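You operate a simulated robot arm through the tools that you are given. There is no shell and no other tool.

Carry out the task below with a simulated robot arm. There is one attempt and no reset: what you move stays moved.

Task
Put things in order on the middle bench. At the end: the blue tag block stands where the grey steel puck (marked "35 mm") stood; the clear jar stands where the white filter stood; the white filter from the middle bench stands where the blue tag block stood; the grey steel puck from the middle bench is in the grey cart bin; whatever was shut is shut again. Leave all else as you found it, and nothing knocked over.

The check looks at the end state, three seconds after you hand in, the way a careful person would. Anything else that was tipped, shoved, dropped, spilled or broken makes it a failure.

Robot
A 6-joint arm with a two-finger parallel gripper, fixed in place. Base frame: the origin is at the foot of the arm, x ahead of it, y to its left, z up. Readings come in mm, degrees, newtons and seconds.
With the tool pointing down near the work surface it reaches from about 260 to 680 mm from the base axis. Its first joint turns from -66.0 to 66.0 degrees. Payload 2.9 kg.
Tool frame: the origin (TCP) lies between the finger pads and is the grasp point; the fingertips stand 30 mm ahead of it; z points along the fingers, y is the line along which they close. The gripper opens to 110 mm. The fingers are 20 mm wide and 10 mm thick; the gripper's body (48 by 112 mm) begins 55 mm behind the TCP.
Orientation is that of the tool frame in the base frame, as a unit quaternion [x, y, z, w]. With the fingers straight down and closing along the base's y, the tool's x points along the base's -x, its y along +y and its z along -z.

Tools
- The arm moves only by the tool send_rows. Its argument "increments" is a list of rows, each a list of 3 entries, a list of its own where there are three numbers: the turn, a rotation vector about the tool's x, y, z in units of 5 degrees (1.0 is 5 degrees), then the shift along the tool's x, y, z in units of 50 mm (1.0 is 50 mm), then the closure in counts, from 0 (fully open) to 255 (shut). In form: [[[wx, wy, wz], [x, y, z], fingers], ...]. A call has 1 to 20 rows; each row shifts and turns the commanded pose from where the row before left it, along the tool's axes as they then stand. A call with a number of a shift or a turn outside -1 to 1 is refused whole. A row lasts 0.2 s, in which the tool goes at most 50 mm and 8.6 degrees; a call with a longer step from one row to the next is refused whole, and so is a gripper value outside its range. Where a pose cannot be reached the arm comes as near as it can. A force on the tool above 40 N (or 10 N above the force at the start of the call, whichever is more), or a blocked arm, ends the call early, and 0.2 s more pass. The fingers move at their own pace (about 108 mm/s each) and stop on an object; they squeeze with about 38 N. The grip force told is the motor's: it shows also when the fingers shut on nothing. Time passes only in rows, and 0.2 s behind the last, so rows that do not move let the fingers close. The reply holds the time, the measured pose of the TCP, the force on the tool along the base axes, the opening and the grip force, in the units named above and with some noise, with the torque about the TCP (base axes, N m) and any sound that the robot's microphone picked up.
- Cameras (640 x 400 px; columns grow to the right, rows downward): "scene" is fixed at [98.8, 466, 1376.2]; the picture's right is [-0.41, -0.91, 0.00], its down [-0.59, 0.26, -0.77] and it looks along [0.70, -0.31, -0.64] (base axes); focal length 350 px, centre (320, 200). "wrist" rides on the gripper at [72, 17, -103] in the tool frame; the picture's right is [-0.23, 0.97, 0.00], its down [-0.76, -0.18, -0.62] and it looks along [-0.61, -0.14, 0.78] (tool axes); focal length 222 px, centre (320, 200). There is no depth. A picture from a camera that has moved, and an enlarged one, comes with that camera's place and axes in the base frame and with its lens.
- snapshot(camera): a new picture of that camera. It takes no simulated time.
- enlarge(camera, box): a new picture of the part [left, top, right, bottom] of that camera's present view, enlarged. It takes no simulated time.
- sign_off(): hands the job in; it is judged then, once.

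Places have to be worked out from the pictures, the camera data and where the tool is seen. Open the gripper and draw the arm clear of the work before you hand the job in, unless the task says otherwise.

The tools are called after "Request:" as a command line: name --argument value ..., lists and objects as JSON in quotes. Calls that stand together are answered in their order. send_rows: Moves the arm, as the interface text tells. Its arguments: {"type":"object","properties":{"increments":{"type":"array","items":{"type":"array"}}},"required":["increments"]} The other tools are called the same way: snapshot (camera) takes a picture; enlarge (camera, box) takes an enlarged picture of a part of a camera's view; sign_off () hands the job in.

At the start:

```text
time: 0.0
tcp_pos: [480.2, 36.2, 1102.6]
ee_rot: [0.0, 1.0, 0.0, 0.0]
contact_force: [0.0, -0.6, 0.4]
moment: [0.0, -0.01, 0.01]
gripper_width: 110.0
finger_force: 0.0
```

scene: 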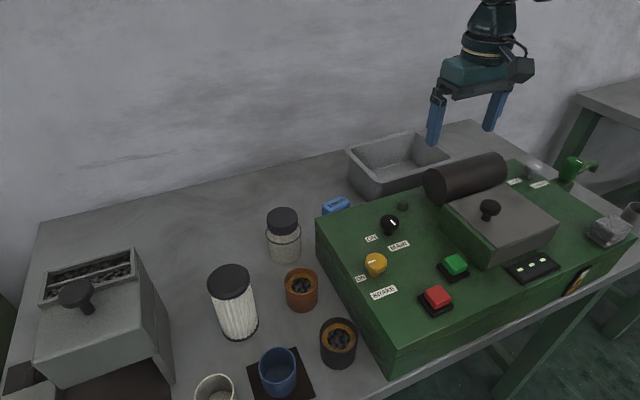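
wrist: 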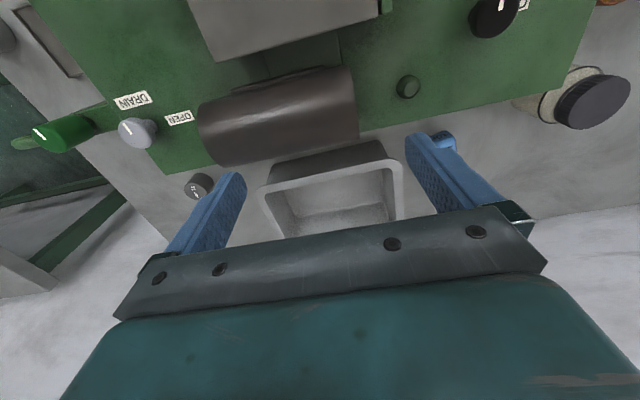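

The opening pictures show a bench with a green machine, jar, filter, cups and a tub. I'll enlarge several parts of the scene to identify each object before moving.

Request:
enlarge --camera "scene" --box '[180, 180, 400, 400]'

Request:
enlarge --camera "scene" --box '[320, 110, 640, 310]'

Request:
enlarge --camera "scene" --box '[0, 200, 320, 400]'

Request:
enlarge --camera "wrist" --box '[0, 0, 320, 200]'

Request:
enlarge --camera "wrist" --box '[320, 0, 640, 200]'

```text
1.82 times, centred on (290, 290) of scene
camera zoom: at [98.8, 466.0, 1376.2], right [-0.41, -0.91, 0.0], down [-0.59, 0.26, -0.77], along [0.7, -0.31, -0.64], focal length 637 px, centre (374, 36)
```

zoom: 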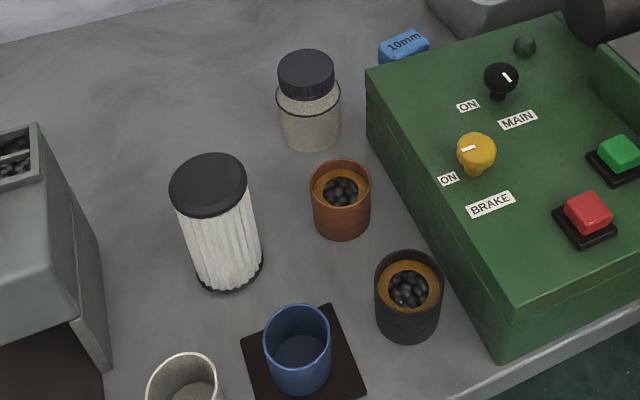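

```text
2.00 times, centred on (480, 210) of scene
camera zoom: at [98.8, 466.0, 1376.2], right [-0.41, -0.91, 0.0], down [-0.59, 0.26, -0.77], along [0.7, -0.31, -0.64], focal length 701 px, centre (0, 180)
```

zoom: 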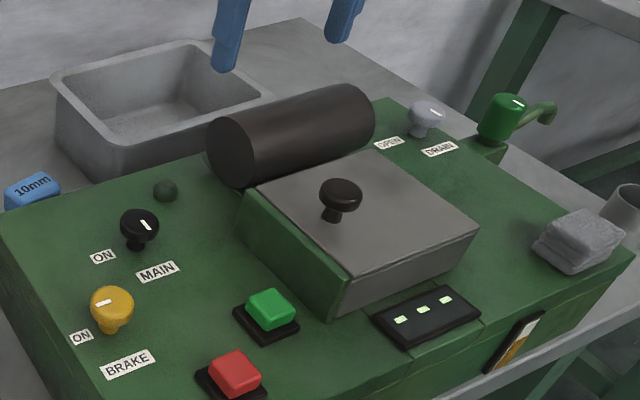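

```text
2.00 times, centred on (160, 300) of scene
camera zoom: at [98.8, 466.0, 1376.2], right [-0.41, -0.91, 0.0], down [-0.59, 0.26, -0.77], along [0.7, -0.31, -0.64], focal length 701 px, centre (640, 0)
```

zoom: 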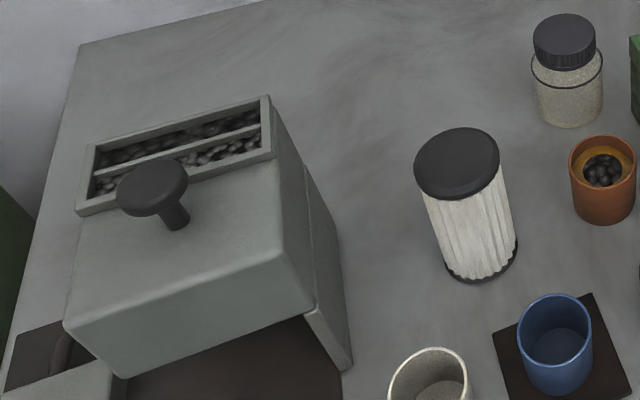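

```text
2.00 times, centred on (160, 100) of wrist
camera zoom: at [409.8, 54.2, 1206.5], right [0.23, 0.97, 0.0], down [0.76, -0.18, 0.62], along [0.61, -0.14, -0.78], focal length 444 px, centre (640, 400)
```

zoom: 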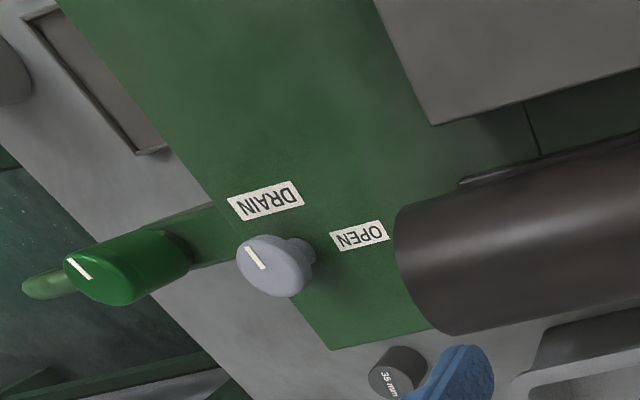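

```text
2.00 times, centred on (480, 100) of wrist
camera zoom: at [409.8, 54.2, 1206.5], right [0.23, 0.97, 0.0], down [0.76, -0.18, 0.62], along [0.61, -0.14, -0.78], focal length 444 px, centre (0, 400)
```

zoom: 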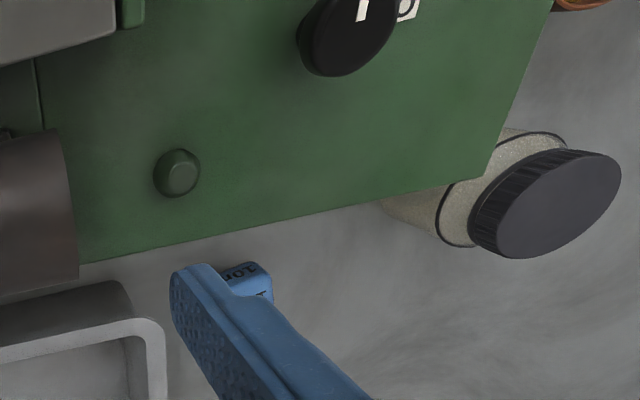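

The jar lid triangulates to about [548, 341, 943], so the bench top is near z≈845. I still need to find the cart bin and any other benches, so I'll yaw the tool in place to look left first.

Request:
send_rows --increments '[[[0, 0, -1], [0, 0, 0], 0], [[0, 0, -1], [0, 0, 0], 0], [[0, 0, -1], [0, 0, 0], 0], [[0, 0, -1], [0, 0, 0], 0], [[0, 0, -1], [0, 0, 0], 0], [[0, 0, -1], [0, 0, 0], 0], [[0, 0, -1], [0, 0, 0], 0], [[0, 0, -1], [0, 0, 0], 0], [[0, 0, -1], [0, 0, 0], 0], [[0, 0, -1], [0, 0, 0], 0], [[0, 0, -1], [0, 0, 0], 0], [[0, 0, -1], [0, 0, 0], 0]]'

Request:
snapshot --camera "wrist"

```text
time: 2.6
tcp_pos: [482.1, 34.9, 1102.4]
ee_rot: [-0.501, 0.866, 0.0, 0.0]
contact_force: [0.1, 0.1, 0.5]
moment: [0.02, 0.01, -0.01]
gripper_width: 109.9
finger_force: 0.2
```

```text
taken
camera wrist: at [432.1, -17.6, 1206.3], right [-0.73, 0.68, 0.0], down [0.53, 0.57, 0.62], along [0.43, 0.46, -0.78], focal length 222 px, centre (320, 200)
```

wrist: 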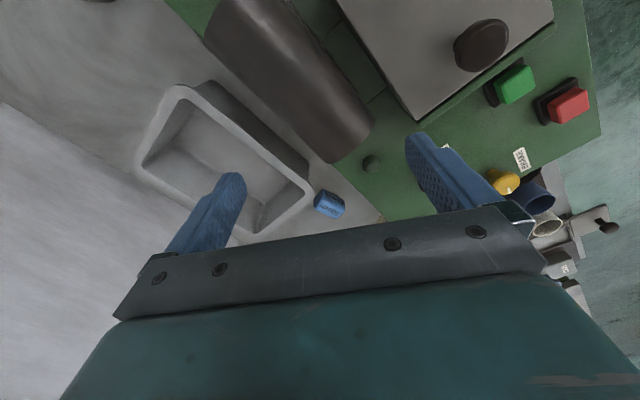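

The view shows the tub, the blue "10mm" tag block and the machine, with something having a lever on the left. Next I'll yaw the other way to look toward the right.

Request:
send_rows --increments '[[[0, 0, 1], [0, 0, 0], 0], [[0, 0, 1], [0, 0, 0], 0], [[0, 0, 1], [0, 0, 0], 0], [[0, 0, 1], [0, 0, 0], 0], [[0, 0, 1], [0, 0, 0], 0], [[0, 0, 1], [0, 0, 0], 0], [[0, 0, 1], [0, 0, 0], 0], [[0, 0, 1], [0, 0, 0], 0], [[0, 0, 1], [0, 0, 0], 0], [[0, 0, 1], [0, 0, 0], 0], [[0, 0, 1], [0, 0, 0], 0], [[0, 0, 1], [0, 0, 0], 0], [[0, 0, 1], [0, 0, 0], 0], [[0, 0, 1], [0, 0, 0], 0], [[0, 0, 1], [0, 0, 0], 0], [[0, 0, 1], [0, 0, 0], 0], [[0, 0, 1], [0, 0, 0], 0], [[0, 0, 1], [0, 0, 0], 0], [[0, 0, 1], [0, 0, 0], 0], [[0, 0, 1], [0, 0, 0], 0]]'

Request:
snapshot --camera "wrist"

```text
time: 6.8
tcp_pos: [482.5, 35.6, 1103.2]
ee_rot: [0.343, 0.939, 0.0, 0.001]
contact_force: [0.4, -0.1, 0.4]
moment: [-0.01, 0.01, -0.01]
gripper_width: 109.8
finger_force: 0.0
```

```text
taken
camera wrist: at [437.8, 96.9, 1206.1], right [0.8, 0.6, 0.0], down [0.47, -0.63, 0.62], along [0.37, -0.5, -0.78], focal length 222 px, centre (320, 200)
```

wrist: 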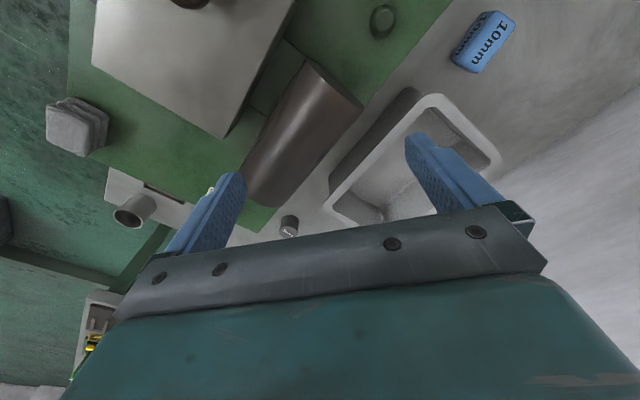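

The steel puck, tub and other items are visible from here, plus another bench at lower left. I'll move the tool back and to the right, and higher, to see what is there.

Request:
send_rows --increments '[[[0, 0, 0], [-0.329, -0.84, -0.2], 0], [[0, 0, 0], [-0.329, -0.84, -0.2], 0], [[0, 0, 0], [-0.329, -0.84, -0.2], 0], [[0, 0, 0], [-0.329, -0.84, -0.2], 0], [[0, 0, 0], [-0.329, -0.84, -0.2], 0], [[0, 0, 0], [-0.329, -0.84, -0.2], 0], [[0, 0, 0], [-0.329, -0.84, -0.2], 0], [[0, 0, 0], [-0.329, -0.84, -0.2], 0], [[0, 0, 0], [-0.329, -0.84, -0.2], 0]]'

Request:
snapshot --camera "wrist"

Request:
snapshot --camera "scene"

```text
time: 8.8
tcp_pos: [349.7, -349.4, 1193.7]
ee_rot: [0.342, 0.94, 0.0, 0.0]
contact_force: [0.6, 0.5, 0.2]
moment: [0.03, -0.03, 0.01]
gripper_width: 110.0
finger_force: 0.0
```

```text
taken
camera wrist: at [305.9, -288.3, 1296.5], right [0.8, 0.6, 0.0], down [0.47, -0.63, 0.62], along [0.37, -0.5, -0.78], focal length 222 px, centre (320, 200)
```

wrist: 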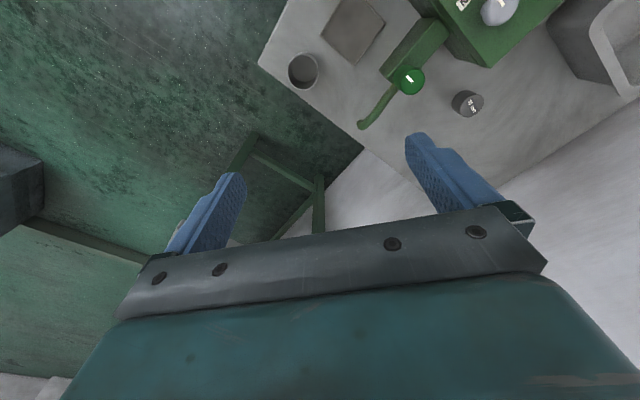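

```text
taken
```

scene: 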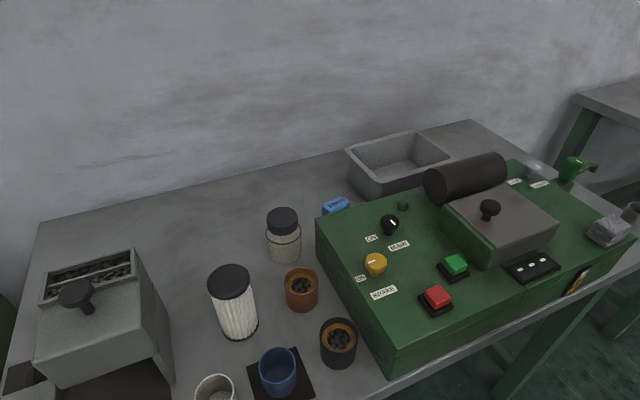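

A grey box appears at the picture's left edge, toward the back-right of the robot. I'll yaw further clockwise to see it.

Request:
send_rows --increments '[[[0, 0, 1], [0, 0, 0], 0], [[0, 0, 1], [0, 0, 0], 0], [[0, 0, 1], [0, 0, 0], 0], [[0, 0, 1], [0, 0, 0], 0], [[0, 0, 1], [0, 0, 0], 0], [[0, 0, 1], [0, 0, 0], 0], [[0, 0, 1], [0, 0, 0], 0], [[0, 0, 1], [0, 0, 0], 0], [[0, 0, 1], [0, 0, 0], 0], [[0, 0, 1], [0, 0, 0], 0]]'

Request:
snapshot --camera "wrist"

```text
time: 11.0
tcp_pos: [351.8, -348.2, 1194.6]
ee_rot: [0.708, 0.707, 0.0, 0.0]
contact_force: [0.7, 0.4, 0.6]
moment: [-0.02, -0.02, 0.02]
gripper_width: 110.3
finger_force: 0.0
```

```text
taken
camera wrist: at [369.6, -274.9, 1297.8], right [0.97, -0.23, 0.0], down [-0.18, -0.76, 0.62], along [-0.14, -0.61, -0.78], focal length 222 px, centre (320, 200)
```

wrist: 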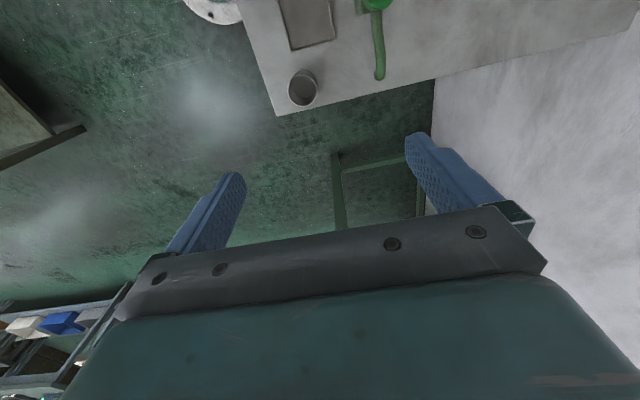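

The robot's foot is at the top of this view, and only far shelves lie to the right, so no reachable cart bin shows here. I'll move across to the left side to look there.

Request:
send_rows --increments '[[[0, 0, 0], [1, 0, 0], 0], [[0, 0, 0], [1, 0, 0], 0], [[0, 0, 0], [1, 0, 0], 0], [[0, 0, 0], [1, 0, 0], 0], [[0, 0, 0], [1, 0, 0], 0], [[0, 0, 0], [1, 0, 0], 0], [[0, 0, 0], [1, 0, 0], 0], [[0, 0, 0], [1, 0, 0], 0], [[0, 0, 0], [1, 0, 0], 0], [[0, 0, 0], [1, 0, 0], 0], [[0, 0, 0], [1, 0, 0], 0], [[0, 0, 0], [1, 0, 0], 0], [[0, 0, 0], [1, 0, 0], 0], [[0, 0, 0], [1, 0, 0], 0]]'

Request:
snapshot --camera "wrist"

Request:
snapshot --camera "scene"

```text
time: 14.0
tcp_pos: [349.4, 350.5, 1196.9]
ee_rot: [0.708, 0.707, 0.0, 0.001]
contact_force: [1.5, -0.7, 0.0]
moment: [-0.01, 0.03, -0.02]
gripper_width: 110.0
finger_force: 0.1
```

```text
taken
camera wrist: at [367.2, 424.9, 1299.5], right [0.97, -0.23, 0.0], down [-0.18, -0.76, 0.62], along [-0.14, -0.61, -0.78], focal length 222 px, centre (320, 200)
```

wrist: 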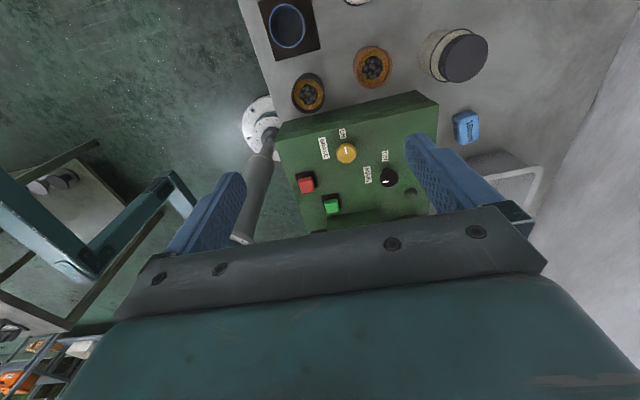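

```text
taken
```

scene: 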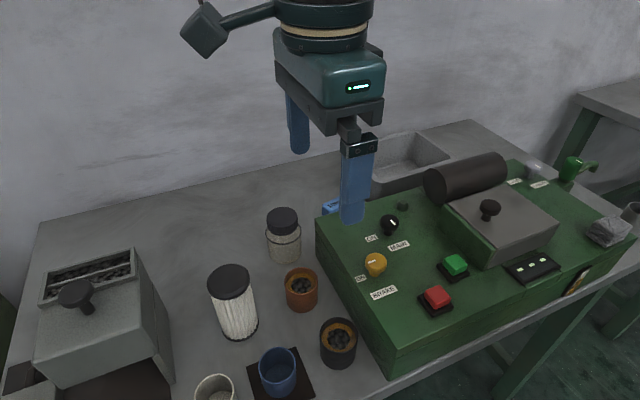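

Behind the robot there is another table with items. I'll now yaw counter-clockwise to look toward the left side.

Request:
send_rows --increments '[[[0, 0, -1], [0, 0, 0], 0], [[0, 0, -1], [0, 0, 0], 0], [[0, 0, -1], [0, 0, 0], 0], [[0, 0, -1], [0, 0, 0], 0], [[0, 0, -1], [0, 0, 0], 0], [[0, 0, -1], [0, 0, 0], 0], [[0, 0, -1], [0, 0, 0], 0], [[0, 0, -1], [0, 0, 0], 0], [[0, 0, -1], [0, 0, 0], 0], [[0, 0, -1], [0, 0, 0], 0], [[0, 0, -1], [0, 0, 0], 0], [[0, 0, -1], [0, 0, 0], 0], [[0, 0, -1], [0, 0, 0], 0], [[0, 0, -1], [0, 0, 0], 0], [[0, 0, -1], [0, 0, 0], 0], [[0, 0, -1], [0, 0, 0], 0], [[0, 0, -1], [0, 0, 0], 0], [[0, 0, -1], [0, 0, 0], 0]]'

Request:
snapshot --camera "wrist"

Request:
send_rows --increments '[[[0, 0, -1], [0, 0, 0], 0], [[0, 0, -1], [0, 0, 0], 0], [[0, 0, -1], [0, 0, 0], 0], [[0, 0, -1], [0, 0, 0], 0], [[0, 0, -1], [0, 0, 0], 0], [[0, 0, -1], [0, 0, 0], 0], [[0, 0, -1], [0, 0, 0], 0], [[0, 0, -1], [0, 0, 0], 0], [[0, 0, -1], [0, 0, 0], 0], [[0, 0, -1], [0, 0, 0], 0], [[0, 0, -1], [0, 0, 0], 0], [[0, 0, -1], [0, 0, 0], 0]]'

Request:
snapshot --camera "wrist"

```text
time: 17.8
tcp_pos: [351.6, 351.6, 1193.5]
ee_rot: [-0.001, 1.0, -0.001, 0.0]
contact_force: [0.3, 0.0, 0.1]
moment: [0.02, 0.01, 0.05]
gripper_width: 110.3
finger_force: 0.1
```

```text
taken
camera wrist: at [279.8, 369.4, 1295.9], right [0.23, 0.97, 0.0], down [0.76, -0.18, 0.62], along [0.61, -0.14, -0.78], focal length 222 px, centre (320, 200)
```

wrist: 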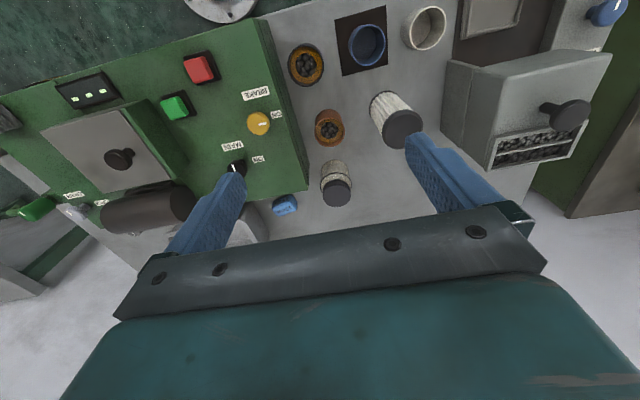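

```text
time: 20.4
tcp_pos: [350.7, 351.0, 1193.9]
ee_rot: [-0.501, 0.865, 0.0, 0.0]
contact_force: [-0.4, 0.2, -0.5]
moment: [-0.03, 0.03, 0.04]
gripper_width: 109.7
finger_force: 0.0
```

```text
taken
camera wrist: at [301.1, 298.4, 1297.2], right [-0.73, 0.68, 0.0], down [0.53, 0.57, 0.62], along [0.42, 0.46, -0.78], focal length 222 px, centre (320, 200)
```

wrist: 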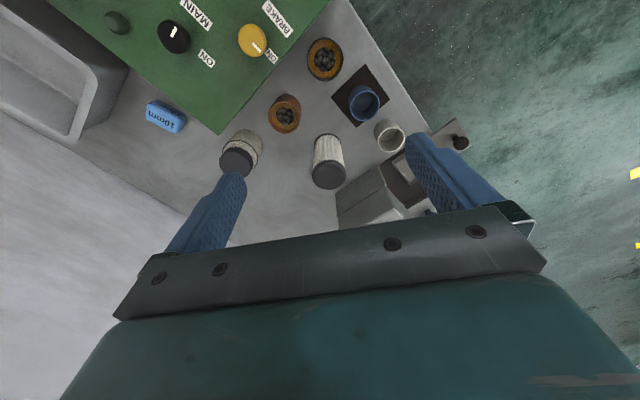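

The left part of the middle bench is now clear: filter, jar, cups, grey dispenser. I keep yawing to look past it to the left.

Request:
send_rows --increments '[[[0, 0, -1], [0, 0, 0], 0], [[0, 0, -1], [0, 0, 0], 0], [[0, 0, -1], [0, 0, 0], 0], [[0, 0, -1], [0, 0, 0], 0], [[0, 0, -1], [0, 0, 0], 0], [[0, 0, -1], [0, 0, 0], 0], [[0, 0, -1], [0, 0, 0], 0], [[0, 0, -1], [0, 0, 0], 0], [[0, 0, -1], [0, 0, 0], 0], [[0, 0, -1], [0, 0, 0], 0]]'

Request:
snapshot --camera "wrist"

```text
time: 22.6
tcp_pos: [351.4, 351.9, 1193.8]
ee_rot: [0.82, -0.572, -0.001, 0.001]
contact_force: [-0.4, -0.6, -0.6]
moment: [0.02, -0.02, 0.0]
gripper_width: 110.4
finger_force: 0.1
```

```text
taken
camera wrist: at [361.5, 279.3, 1297.4], right [-0.99, -0.12, 0.0], down [-0.1, 0.78, 0.62], along [-0.08, 0.62, -0.78], focal length 222 px, centre (320, 200)
```

wrist: 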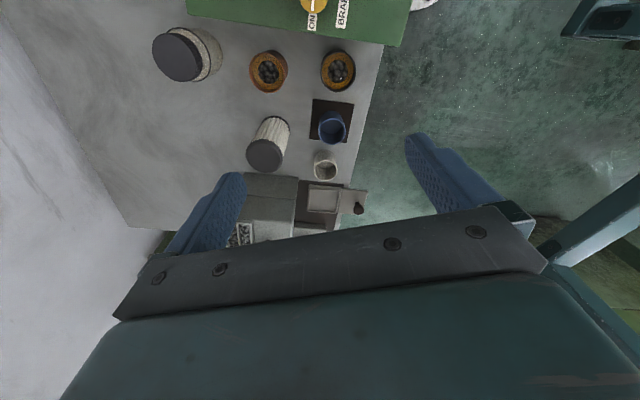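

A bin-like object shows at the upper-right edge. I'll enlarge that region, and the right edge.

Request:
enlarge --camera "wrist" --box '[420, 0, 640, 140]'

Request:
enlarge --camera "wrist" --box '[220, 100, 420, 240]'

```text
2.86 times, centred on (530, 70) of wrist
camera zoom: at [361.5, 279.3, 1297.4], right [-0.99, -0.12, 0.0], down [-0.1, 0.78, 0.62], along [-0.08, 0.62, -0.78], focal length 635 px, centre (-280, 571)
```

zoom: 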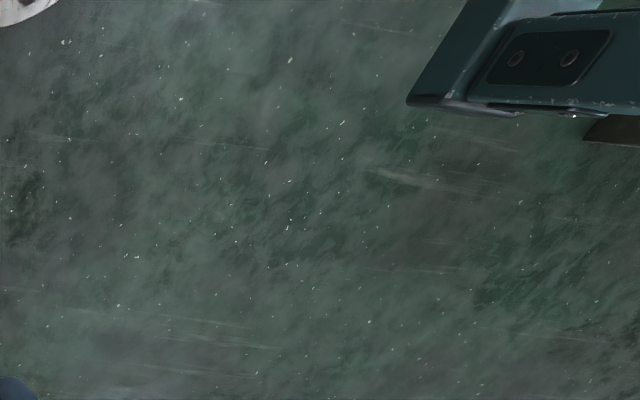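

```text
2.86 times, centred on (320, 170) of wrist
camera zoom: at [361.5, 279.3, 1297.4], right [-0.99, -0.12, 0.0], down [-0.1, 0.78, 0.62], along [-0.08, 0.62, -0.78], focal length 635 px, centre (320, 286)
```

zoom: 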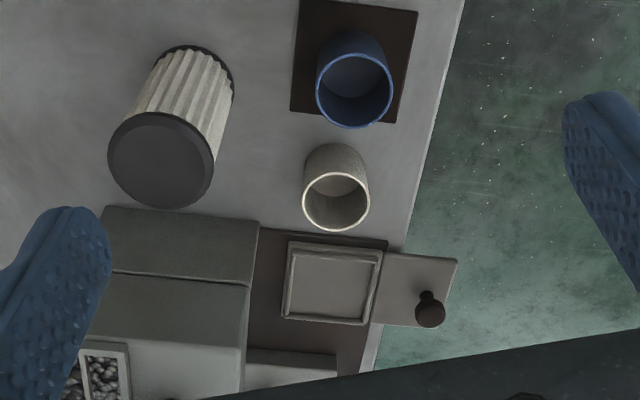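

The dark item is the robot's own elbow. To see further out, I'll tilt the tool so the camera looks more horizontally toward the left.

Request:
send_rows --increments '[[[0, -1, 0], [0, 0, 0], 0], [[0, -1, 0], [0, 0, 0], 0], [[0, -1, 0], [0, 0, 0], 0], [[0, -1, 0], [0, 0, 0], 0], [[0, -1, 0], [0, 0, 0], 0], [[0, -1, 0], [0, 0, 0], 0], [[0, -1, 0], [0, 0, 0], 0], [[0, -1, 0], [0, 0, 0], 0]]'

Request:
snapshot --camera "wrist"

```text
time: 24.4
tcp_pos: [355.1, 355.6, 1193.2]
ee_rot: [0.778, -0.542, -0.258, -0.187]
contact_force: [-1.2, 0.9, -0.3]
moment: [0.0, -0.03, 0.03]
gripper_width: 110.1
finger_force: 0.1
out of reach, approached as far as the arm can: row 1
```

```text
taken
camera wrist: at [381.1, 238.2, 1231.7], right [-0.98, -0.16, 0.13], down [0.08, 0.27, 0.96], along [-0.19, 0.95, -0.25], focal length 222 px, centre (320, 200)
```

wrist: 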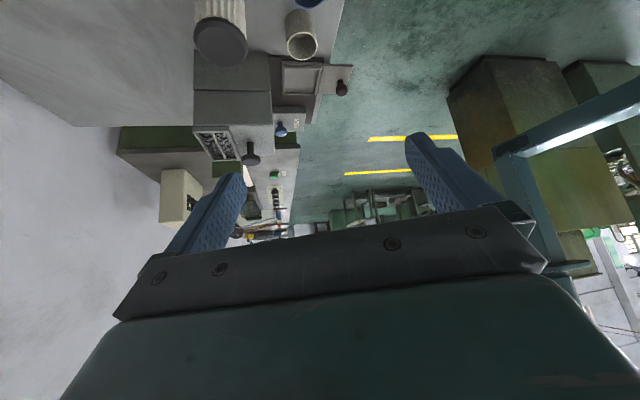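

This view shows a neighbouring left bench, floor lines and a cabinet. I'll enlarge the middle band for details such as bins.

Request:
enlarge --camera "wrist" --box '[180, 100, 420, 250]'

Request:
enlarge --camera "wrist" --box '[430, 40, 640, 280]'

```text
2.67 times, centred on (300, 175) of wrist
camera zoom: at [381.1, 238.2, 1231.7], right [-0.98, -0.16, 0.13], down [0.08, 0.27, 0.96], along [-0.19, 0.95, -0.25], focal length 592 px, centre (373, 267)
```

zoom: 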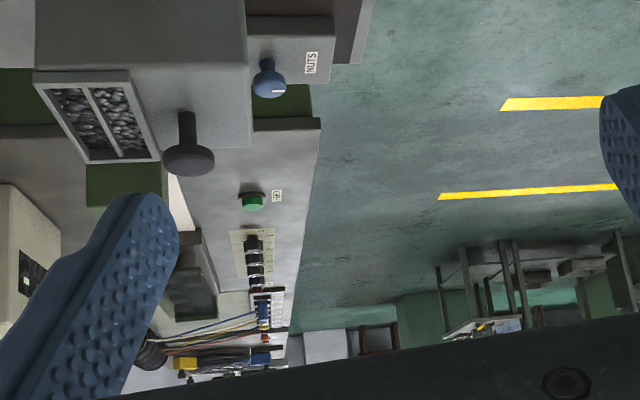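

```text
1.67 times, centred on (535, 160) of wrist
camera zoom: at [381.1, 238.2, 1231.7], right [-0.98, -0.16, 0.13], down [0.08, 0.27, 0.96], along [-0.19, 0.95, -0.25], focal length 370 px, centre (-38, 267)
```

zoom: 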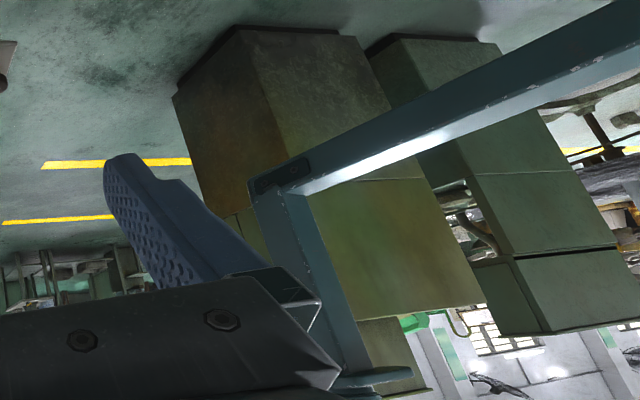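

Nothing resembling a cart bin is near on the left. I'll untilt and swing back around to inspect the right side with the same tilted view.

Request:
send_rows --increments '[[[0, 1, 0], [0, 0, 0], 0], [[0, 1, 0], [0, 0, 0], 0], [[0, 1, 0], [0, 0, 0], 0], [[0, 1, 0], [0, 0, 0], 0], [[0, 1, 0], [0, 0, 0], 0], [[0, 1, 0], [0, 0, 0], 0], [[0, 1, 0], [0, 0, 0], 0], [[0, 1, 0], [0, 0, 0], 0], [[0, 0, 1], [0, 0, 0], 0], [[0, 0, 1], [0, 0, 0], 0], [[0, 0, 1], [0, 0, 0], 0], [[0, 0, 1], [0, 0, 0], 0], [[0, 0, 1], [0, 0, 0], 0], [[0, 0, 1], [0, 0, 0], 0], [[0, 0, 1], [0, 0, 0], 0], [[0, 0, 1], [0, 0, 0], 0], [[0, 0, 1], [0, 0, 0], 0], [[0, 0, 1], [0, 0, 0], 0], [[0, 0, 1], [0, 0, 0], 0], [[0, 0, 1], [0, 0, 0], 0]]'

Request:
send_rows --increments '[[[0, 0, 1], [0, 0, 0], 0], [[0, 0, 1], [0, 0, 0], 0], [[0, 0, 1], [0, 0, 0], 0], [[0, 0, 1], [0, 0, 0], 0], [[0, 0, 1], [0, 0, 0], 0], [[0, 0, 1], [0, 0, 0], 0], [[0, 0, 1], [0, 0, 0], 0], [[0, 0, 1], [0, 0, 0], 0], [[0, 0, 1], [0, 0, 0], 0], [[0, 0, 1], [0, 0, 0], 0], [[0, 0, 1], [0, 0, 0], 0], [[0, 0, 1], [0, 0, 0], 0], [[0, 0, 1], [0, 0, 0], 0], [[0, 0, 1], [0, 0, 0], 0], [[0, 0, 1], [0, 0, 0], 0], [[0, 0, 1], [0, 0, 0], 0], [[0, 0, 1], [0, 0, 0], 0], [[0, 0, 1], [0, 0, 0], 0], [[0, 0, 1], [0, 0, 0], 0], [[0, 0, 1], [0, 0, 0], 0]]'

```text
time: 28.6
tcp_pos: [355.1, 356.8, 1191.8]
ee_rot: [-0.421, 0.907, -0.027, 0.003]
contact_force: [0.0, 0.0, -0.8]
moment: [0.0, 0.02, -0.01]
gripper_width: 110.0
finger_force: 0.1
```

```text
time: 32.8
tcp_pos: [356.1, 355.9, 1192.1]
ee_rot: [0.424, 0.905, -0.014, 0.022]
contact_force: [0.4, -0.6, 0.1]
moment: [0.05, -0.01, 0.01]
gripper_width: 109.9
finger_force: 0.1
```

There is a small residual tilt (~3°) that I'll correct later. Now I translate to the right side.

Request:
send_rows --increments '[[[0, 0, 0], [-0.76, -0.638, 0], 0], [[0, 0, 0], [-0.76, -0.638, 0], 0], [[0, 0, 0], [-0.76, -0.638, 0], 0], [[0, 0, 0], [-0.76, -0.638, 0], 0], [[0, 0, 0], [-0.76, -0.638, 0], 0], [[0, 0, 0], [-0.76, -0.638, 0], 0], [[0, 0, 0], [-0.76, -0.638, 0], 0], [[0, 0, 0], [-0.76, -0.638, 0], 0], [[0, 0, 0], [-0.76, -0.638, 0], 0], [[0, 0, 0], [-0.76, -0.638, 0], 0], [[0, 0, 0], [-0.76, -0.638, 0], 0], [[0, 0, 0], [-0.76, -0.638, 0], 0], [[0, 0, 0], [-0.76, -0.638, 0], 0], [[0, 0, 0], [-0.76, -0.638, 0], 0]]'

Request:
send_rows --increments '[[[0, -1, 0], [0, 0, 0], 0], [[0, -1, 0], [0, 0, 0], 0], [[0, -1, 0], [0, 0, 0], 0], [[0, -1, 0], [0, 0, 0], 0], [[0, -1, 0], [0, 0, 0], 0], [[0, -1, 0], [0, 0, 0], 0], [[0, -1, 0], [0, 0, 0], 0]]'

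Request:
snapshot --camera "wrist"

```text
time: 35.8
tcp_pos: [284.1, -96.4, 1271.0]
ee_rot: [0.422, 0.906, -0.014, 0.021]
contact_force: [-0.1, -0.9, -0.4]
moment: [0.01, -0.02, 0.01]
gripper_width: 110.0
finger_force: 0.0
out of reach, approached as far as the arm can: row 2, 3, 4, 5, 6, 7, 8, 9, 10
```

```text
time: 37.4
tcp_pos: [295.1, -67.4, 1434.4]
ee_rot: [0.401, 0.857, -0.142, 0.291]
contact_force: [0.5, -0.6, -1.2]
moment: [0.03, 0.0, 0.01]
gripper_width: 110.2
finger_force: 0.1
out of reach, approached as far as the arm can: row 1, 2, 3, 4, 5, 6, 7
```

```text
taken
camera wrist: at [232.2, 36.4, 1471.5], right [0.86, 0.49, 0.13], down [0.01, -0.28, 0.96], along [0.5, -0.83, -0.24], focal length 222 px, centre (320, 200)
```

wrist: 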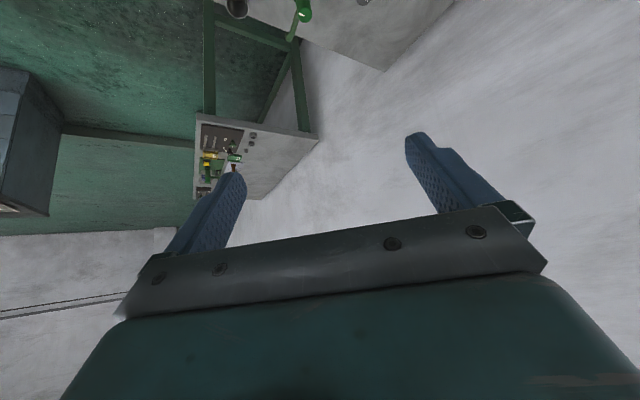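

The arm drifted because that pose was out of reach; the right side shows only another bench and a distant cabinet. I'll undo the tilt and check how the commanded pose recovers.

Request:
send_rows --increments '[[[0, 1, 0], [0, 0, 0], 0], [[0, 1, 0], [0, 0, 0], 0], [[0, 1, 0], [0, 0, 0], 0], [[0, 1, 0], [0, 0, 0], 0], [[0, 1, 0], [0, 0, 0], 0], [[0, 1, 0], [0, 0, 0], 0], [[0, 1, 0], [0, 0, 0], 0]]'

Request:
snapshot --camera "wrist"

```text
time: 39.0
tcp_pos: [291.3, -70.5, 1395.9]
ee_rot: [0.422, 0.906, -0.014, 0.022]
contact_force: [1.1, 1.0, 0.2]
moment: [0.01, -0.03, -0.01]
gripper_width: 109.9
finger_force: 0.1
out of reach, approached as far as the arm can: row 5, 6, 7
```

```text
taken
camera wrist: at [255.6, 1.7, 1495.1], right [0.89, 0.45, 0.01], down [0.33, -0.67, 0.66], along [0.3, -0.59, -0.75], focal length 222 px, centre (320, 200)
```

wrist: 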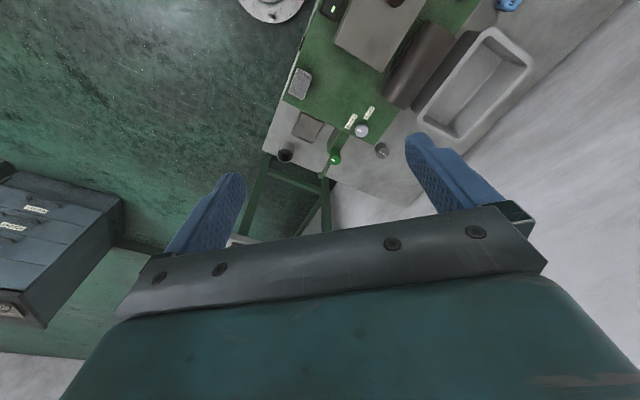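

The dark box is a distant labelled drawer cabinet. I'll bring the arm back down and forward, removing the ~3° residual tilt.

Request:
send_rows --increments '[[[0, 0.6, 0], [-0.257, 0.306, 0.8], 0], [[0, 0, 0], [-0.257, 0.306, 0.8], 0], [[0, 0, 0], [-0.257, 0.306, 0.8], 0], [[0, 0, 0], [-0.257, 0.306, 0.8], 0], [[0, 0, 0], [-0.257, 0.306, 0.8], 0], [[0, 0, 0], [-0.257, 0.306, 0.5], 0]]'

```text
time: 40.4
tcp_pos: [412.3, -72.1, 1171.5]
ee_rot: [0.423, 0.906, -0.003, -0.002]
contact_force: [0.8, -0.4, -0.1]
moment: [-0.01, 0.02, -0.01]
gripper_width: 110.1
finger_force: 0.0
```

The pose is now recovered and upright. Take a picture from here over the right half of the bench.

Request:
snapshot --camera "wrist"

Request:
enlarge --camera "wrist" --box '[0, 100, 320, 400]'

```text
taken
camera wrist: at [379.5, -4.5, 1274.0], right [0.89, 0.45, -0.01], down [0.36, -0.7, 0.62], along [0.28, -0.56, -0.78], focal length 222 px, centre (320, 200)
```

wrist: 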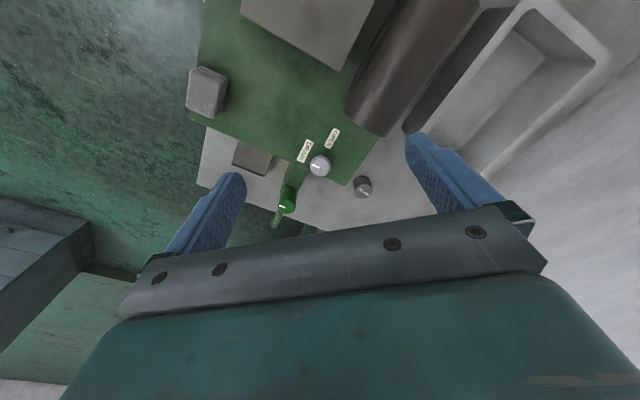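

```text
1.33 times, centred on (160, 250) of wrist
camera zoom: at [379.5, -4.5, 1274.0], right [0.89, 0.45, -0.01], down [0.36, -0.7, 0.62], along [0.28, -0.56, -0.78], focal length 296 px, centre (533, 133)
```

zoom: 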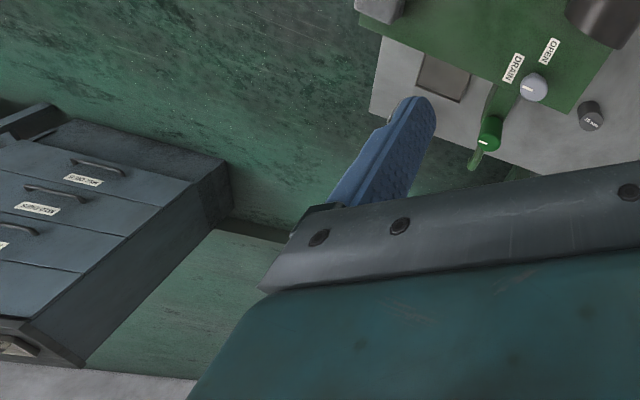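

The cabinet is a drawer unit standing on the floor far away. I'll yaw to look behind the robot for a cart.

Request:
send_rows --increments '[[[0, 0, 1], [0, 0, 0], 0], [[0, 0, 1], [0, 0, 0], 0], [[0, 0, 1], [0, 0, 0], 0], [[0, 0, 1], [0, 0, 0], 0], [[0, 0, 1], [0, 0, 0], 0], [[0, 0, 1], [0, 0, 0], 0], [[0, 0, 1], [0, 0, 0], 0], [[0, 0, 1], [0, 0, 0], 0], [[0, 0, 1], [0, 0, 0], 0], [[0, 0, 1], [0, 0, 0], 0], [[0, 0, 1], [0, 0, 0], 0], [[0, 0, 1], [0, 0, 0], 0], [[0, 0, 1], [0, 0, 0], 0], [[0, 0, 1], [0, 0, 0], 0], [[0, 0, 1], [0, 0, 0], 0], [[0, 0, 1], [0, 0, 0], 0], [[0, 0, 1], [0, 0, 0], 0], [[0, 0, 1], [0, 0, 0], 0]]'

Request:
snapshot --camera "wrist"

```text
time: 44.2
tcp_pos: [410.2, -72.6, 1170.5]
ee_rot: [0.94, 0.341, -0.003, 0.001]
contact_force: [-0.6, -0.2, 0.6]
moment: [-0.02, -0.01, 0.04]
gripper_width: 110.3
finger_force: 0.0
```

```text
taken
camera wrist: at [478.8, -38.5, 1273.6], right [0.45, -0.89, 0.0], down [-0.69, -0.35, 0.63], along [-0.56, -0.28, -0.78], focal length 222 px, centre (320, 200)
```

wrist: 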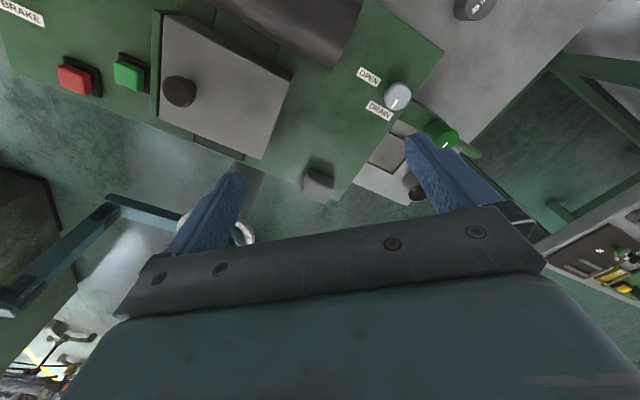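

Behind: more workshop. A little more yaw plus a wider look from here will show the table behind the robot.

Request:
enlarge --camera "wrist" --box '[480, 160, 640, 320]'

Request:
enlarge --camera "wrist" --box '[0, 150, 240, 400]'

Request:
send_rows --increments '[[[0, 0, 1], [0, 0, 0], 0], [[0, 0, 1], [0, 0, 0], 0], [[0, 0, 1], [0, 0, 0], 0], [[0, 0, 1], [0, 0, 0], 0], [[0, 0, 1], [0, 0, 0], 0], [[0, 0, 1], [0, 0, 0], 0], [[0, 0, 1], [0, 0, 0], 0], [[0, 0, 1], [0, 0, 0], 0]]'

Request:
snapshot --camera "wrist"

```text
2.50 times, centred on (560, 240) of wrist
camera zoom: at [478.8, -38.5, 1273.6], right [0.45, -0.89, 0.0], down [-0.69, -0.35, 0.63], along [-0.56, -0.28, -0.78], focal length 555 px, centre (-280, 100)
```

zoom: 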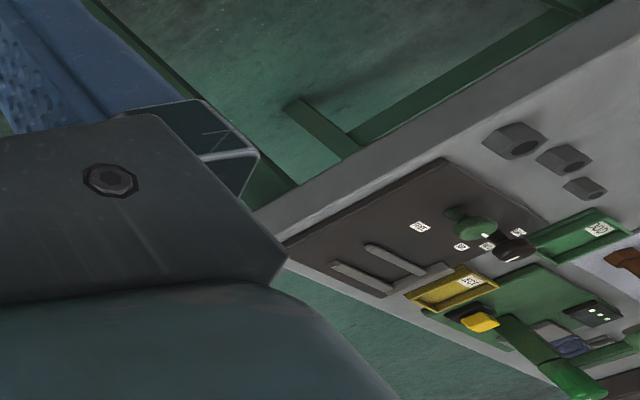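

```text
1.60 times, centred on (120, 275) of wrist
camera zoom: at [478.8, -38.5, 1273.6], right [0.45, -0.89, 0.0], down [-0.69, -0.35, 0.63], along [-0.56, -0.28, -0.78], focal length 355 px, centre (640, 80)
```

zoom: 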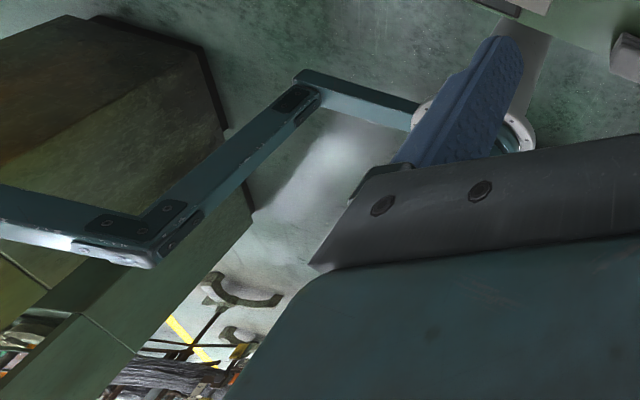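

```text
time: 46.0
tcp_pos: [411.5, -72.5, 1169.7]
ee_rot: [1.0, -0.001, -0.004, 0.002]
contact_force: [-1.0, 0.1, -0.4]
moment: [0.0, 0.0, 0.0]
gripper_width: 110.1
finger_force: 0.0
```

```text
taken
camera wrist: at [485.1, -88.6, 1273.1], right [-0.23, -0.97, 0.0], down [-0.76, 0.18, 0.63], along [-0.61, 0.14, -0.78], focal length 222 px, centre (320, 200)
```

wrist: 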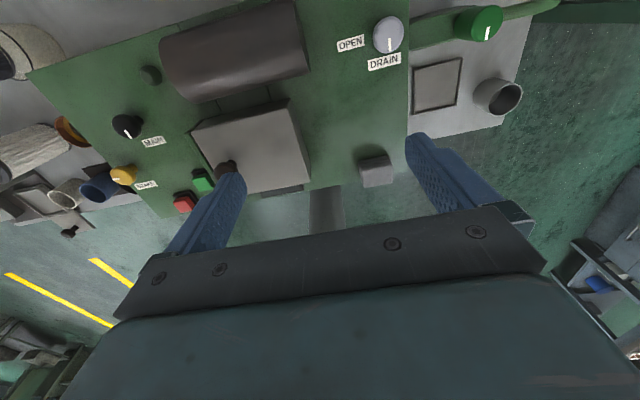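

The table ahead of this view and the right bench hold labelled colour trays, none reachable. I'll look closely at the grey tub on the middle bench, and the bench ends, for labels.

Request:
enlarge --camera "scene" --box '[320, 100, 480, 220]'

Request:
enlarge --camera "wrist" --box '[330, 0, 640, 200]'

Request:
enlarge --camera "wrist" --box '[500, 160, 640, 400]'

```text
3.33 times, centred on (400, 160) of scene
camera zoom: at [98.8, 466.0, 1376.2], right [-0.41, -0.91, 0.0], down [-0.59, 0.26, -0.77], along [0.7, -0.31, -0.64], focal length 1168 px, centre (53, 333)
```

zoom: 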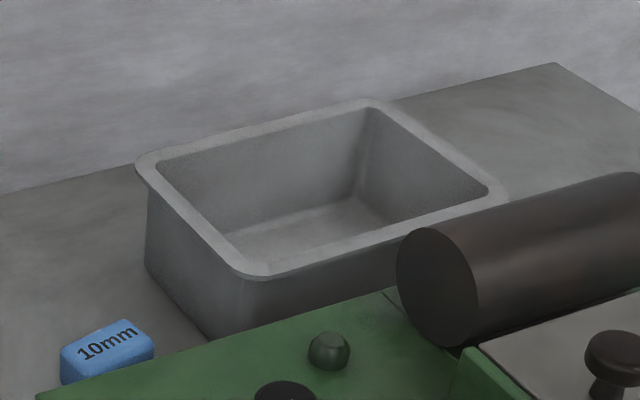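

```text
2.00 times, centred on (485, 100) of wrist
camera zoom: at [485.1, -88.6, 1273.1], right [-0.23, -0.97, 0.0], down [-0.76, 0.18, 0.63], along [-0.61, 0.14, -0.78], focal length 444 px, centre (-10, 400)
```

zoom: 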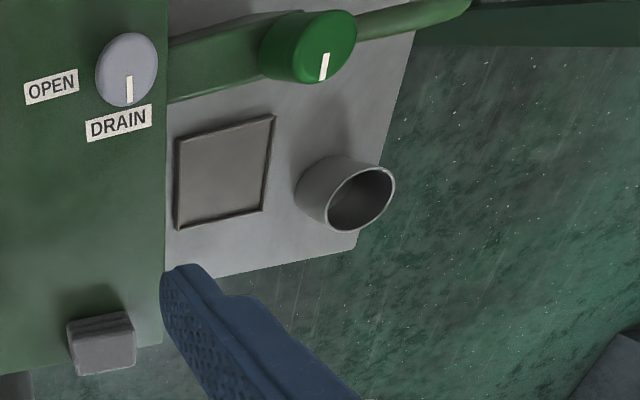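

```text
1.67 times, centred on (570, 280) of wrist
camera zoom: at [485.1, -88.6, 1273.1], right [-0.23, -0.97, 0.0], down [-0.76, 0.18, 0.63], along [-0.61, 0.14, -0.78], focal length 370 px, centre (-97, 67)
```

zoom: 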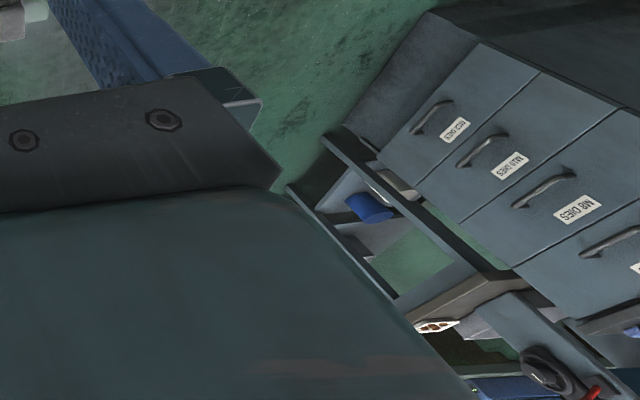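

The distant cabinet holds "DIES" drawers and there's a far rack. I want another look at the table seen behind the robot, so I move left with the camera pointing backward.

Request:
send_rows --increments '[[[0, 0, -1], [0, 0, 0], 0], [[0, 0, -1], [0, 0, 0], 0], [[0, 0, -1], [0, 0, 0], 0], [[0, 0, -1], [0, 0, 0], 0], [[0, 0, -1], [0, 0, 0], 0], [[0, 0, -1], [0, 0, 0], 0], [[0, 0, -1], [0, 0, 0], 0], [[0, 0, -1], [0, 0, 0], 0], [[0, 0, -1], [0, 0, 0], 0], [[0, 0, -1], [0, 0, 0], 0]]'

Request:
snapshot --camera "wrist"

```text
time: 48.2
tcp_pos: [410.2, -71.8, 1170.3]
ee_rot: [0.906, 0.423, -0.003, 0.0]
contact_force: [0.2, 0.3, -1.0]
moment: [-0.03, -0.01, 0.01]
gripper_width: 110.1
finger_force: 0.1
```

```text
taken
camera wrist: at [472.0, -26.8, 1273.3], right [0.6, -0.8, 0.0], down [-0.62, -0.47, 0.63], along [-0.5, -0.38, -0.78], focal length 222 px, centre (320, 200)
```

wrist: 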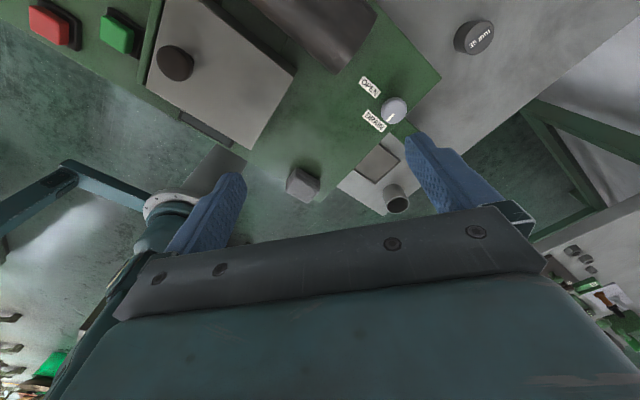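

From here I continue left to get the rear table into view.

Request:
send_rows --increments '[[[0, 0, 0], [0.629, -0.702, 0], 0], [[0, 0, 0], [0.629, -0.702, 0], 0], [[0, 0, 0], [0.629, -0.702, 0], 0], [[0, 0, 0], [0.629, -0.702, 0], 0], [[0, 0, 0], [0.629, -0.702, 0], 0], [[0, 0, 0], [0.629, -0.702, 0], 0], [[0, 0, 0], [0.629, -0.702, 0], 0], [[0, 0, 0], [0.629, -0.702, 0], 0], [[0, 0, 0], [0.629, -0.702, 0], 0]]'

Request:
snapshot --camera "wrist"

```text
time: 50.2
tcp_pos: [351.0, 349.1, 1167.9]
ee_rot: [0.906, 0.422, -0.004, 0.005]
contact_force: [-0.4, 0.4, 0.9]
moment: [-0.04, 0.02, 0.01]
gripper_width: 110.2
finger_force: 0.0
```

```text
taken
camera wrist: at [412.2, 395.5, 1271.2], right [0.6, -0.8, 0.01], down [-0.63, -0.46, 0.63], along [-0.5, -0.38, -0.78], focal length 222 px, centre (320, 200)
```

wrist: 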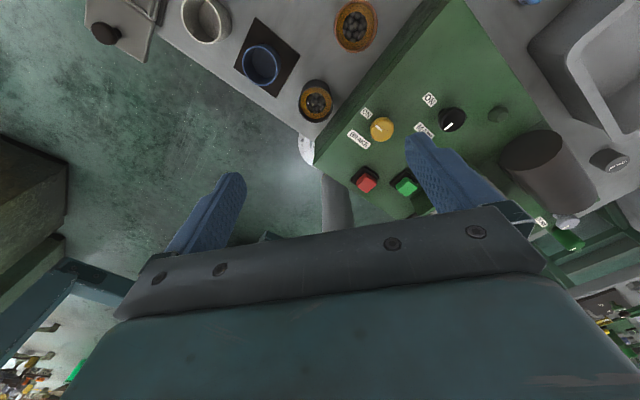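

The rear table is now hidden behind the gripper; I'll return to yaw 90 where it showed at the left edge, and enlarge.

Request:
send_rows --increments '[[[0, 0, -1], [0, 0, 0], 0], [[0, 0, -1], [0, 0, 0], 0], [[0, 0, -1], [0, 0, 0], 0], [[0, 0, -1], [0, 0, 0], 0], [[0, 0, -1], [0, 0, 0], 0], [[0, 0, -1], [0, 0, 0], 0], [[0, 0, -1], [0, 0, 0], 0], [[0, 0, -1], [0, 0, 0], 0], [[0, 0, -1], [0, 0, 0], 0]]'

Request:
enlarge --camera "wrist" --box '[0, 60, 260, 400]'

Request:
enlarge --camera "wrist" --box '[230, 0, 550, 200]'

```text
time: 52.2
tcp_pos: [351.8, 345.7, 1169.0]
ee_rot: [0.674, 0.738, -0.003, -0.002]
contact_force: [-0.2, 0.0, -0.1]
moment: [0.01, -0.03, -0.02]
gripper_width: 110.1
finger_force: 0.1
```

```text
1.18 times, centred on (130, 230) of wrist
camera zoom: at [363.7, 422.0, 1272.5], right [0.99, -0.14, -0.01], down [-0.11, -0.77, 0.63], along [-0.09, -0.62, -0.78], focal length 261 px, centre (544, 165)
```

zoom: 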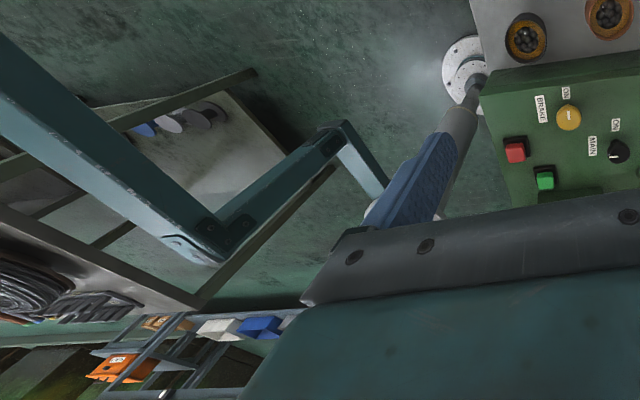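

```text
2.00 times, centred on (390, 100) of wrist
camera zoom: at [363.7, 422.0, 1272.5], right [0.99, -0.14, -0.01], down [-0.11, -0.77, 0.63], along [-0.09, -0.62, -0.78], focal length 444 px, centre (180, 400)
```

zoom: 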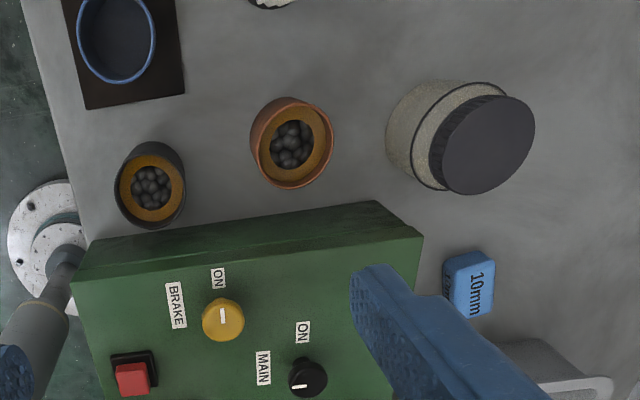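

There's a row of what look like blue, white and grey bins on a low frame behind the robot. I'll enlarge that strongly.

Request:
enlarge --camera "wrist" --box '[0, 100, 160, 240]'

Request:
enlarge --camera "wrist" --box '[0, 240, 130, 400]'

```text
2.86 times, centred on (80, 170) of wrist
camera zoom: at [363.7, 422.0, 1272.5], right [0.99, -0.14, -0.01], down [-0.11, -0.77, 0.63], along [-0.09, -0.62, -0.78], focal length 635 px, centre (1006, 286)
```

zoom: 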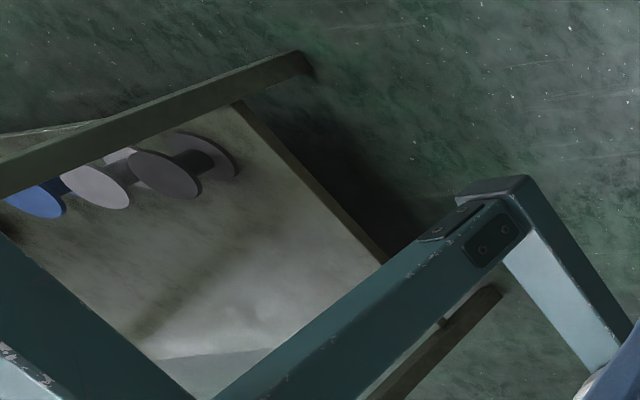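

```text
2.50 times, centred on (65, 320) of wrist
camera zoom: at [363.7, 422.0, 1272.5], right [0.99, -0.14, -0.01], down [-0.11, -0.77, 0.63], along [-0.09, -0.62, -0.78], focal length 555 px, centre (958, -100)
```

zoom: 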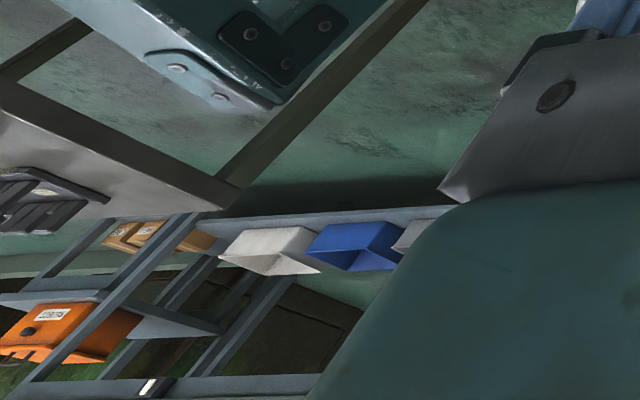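

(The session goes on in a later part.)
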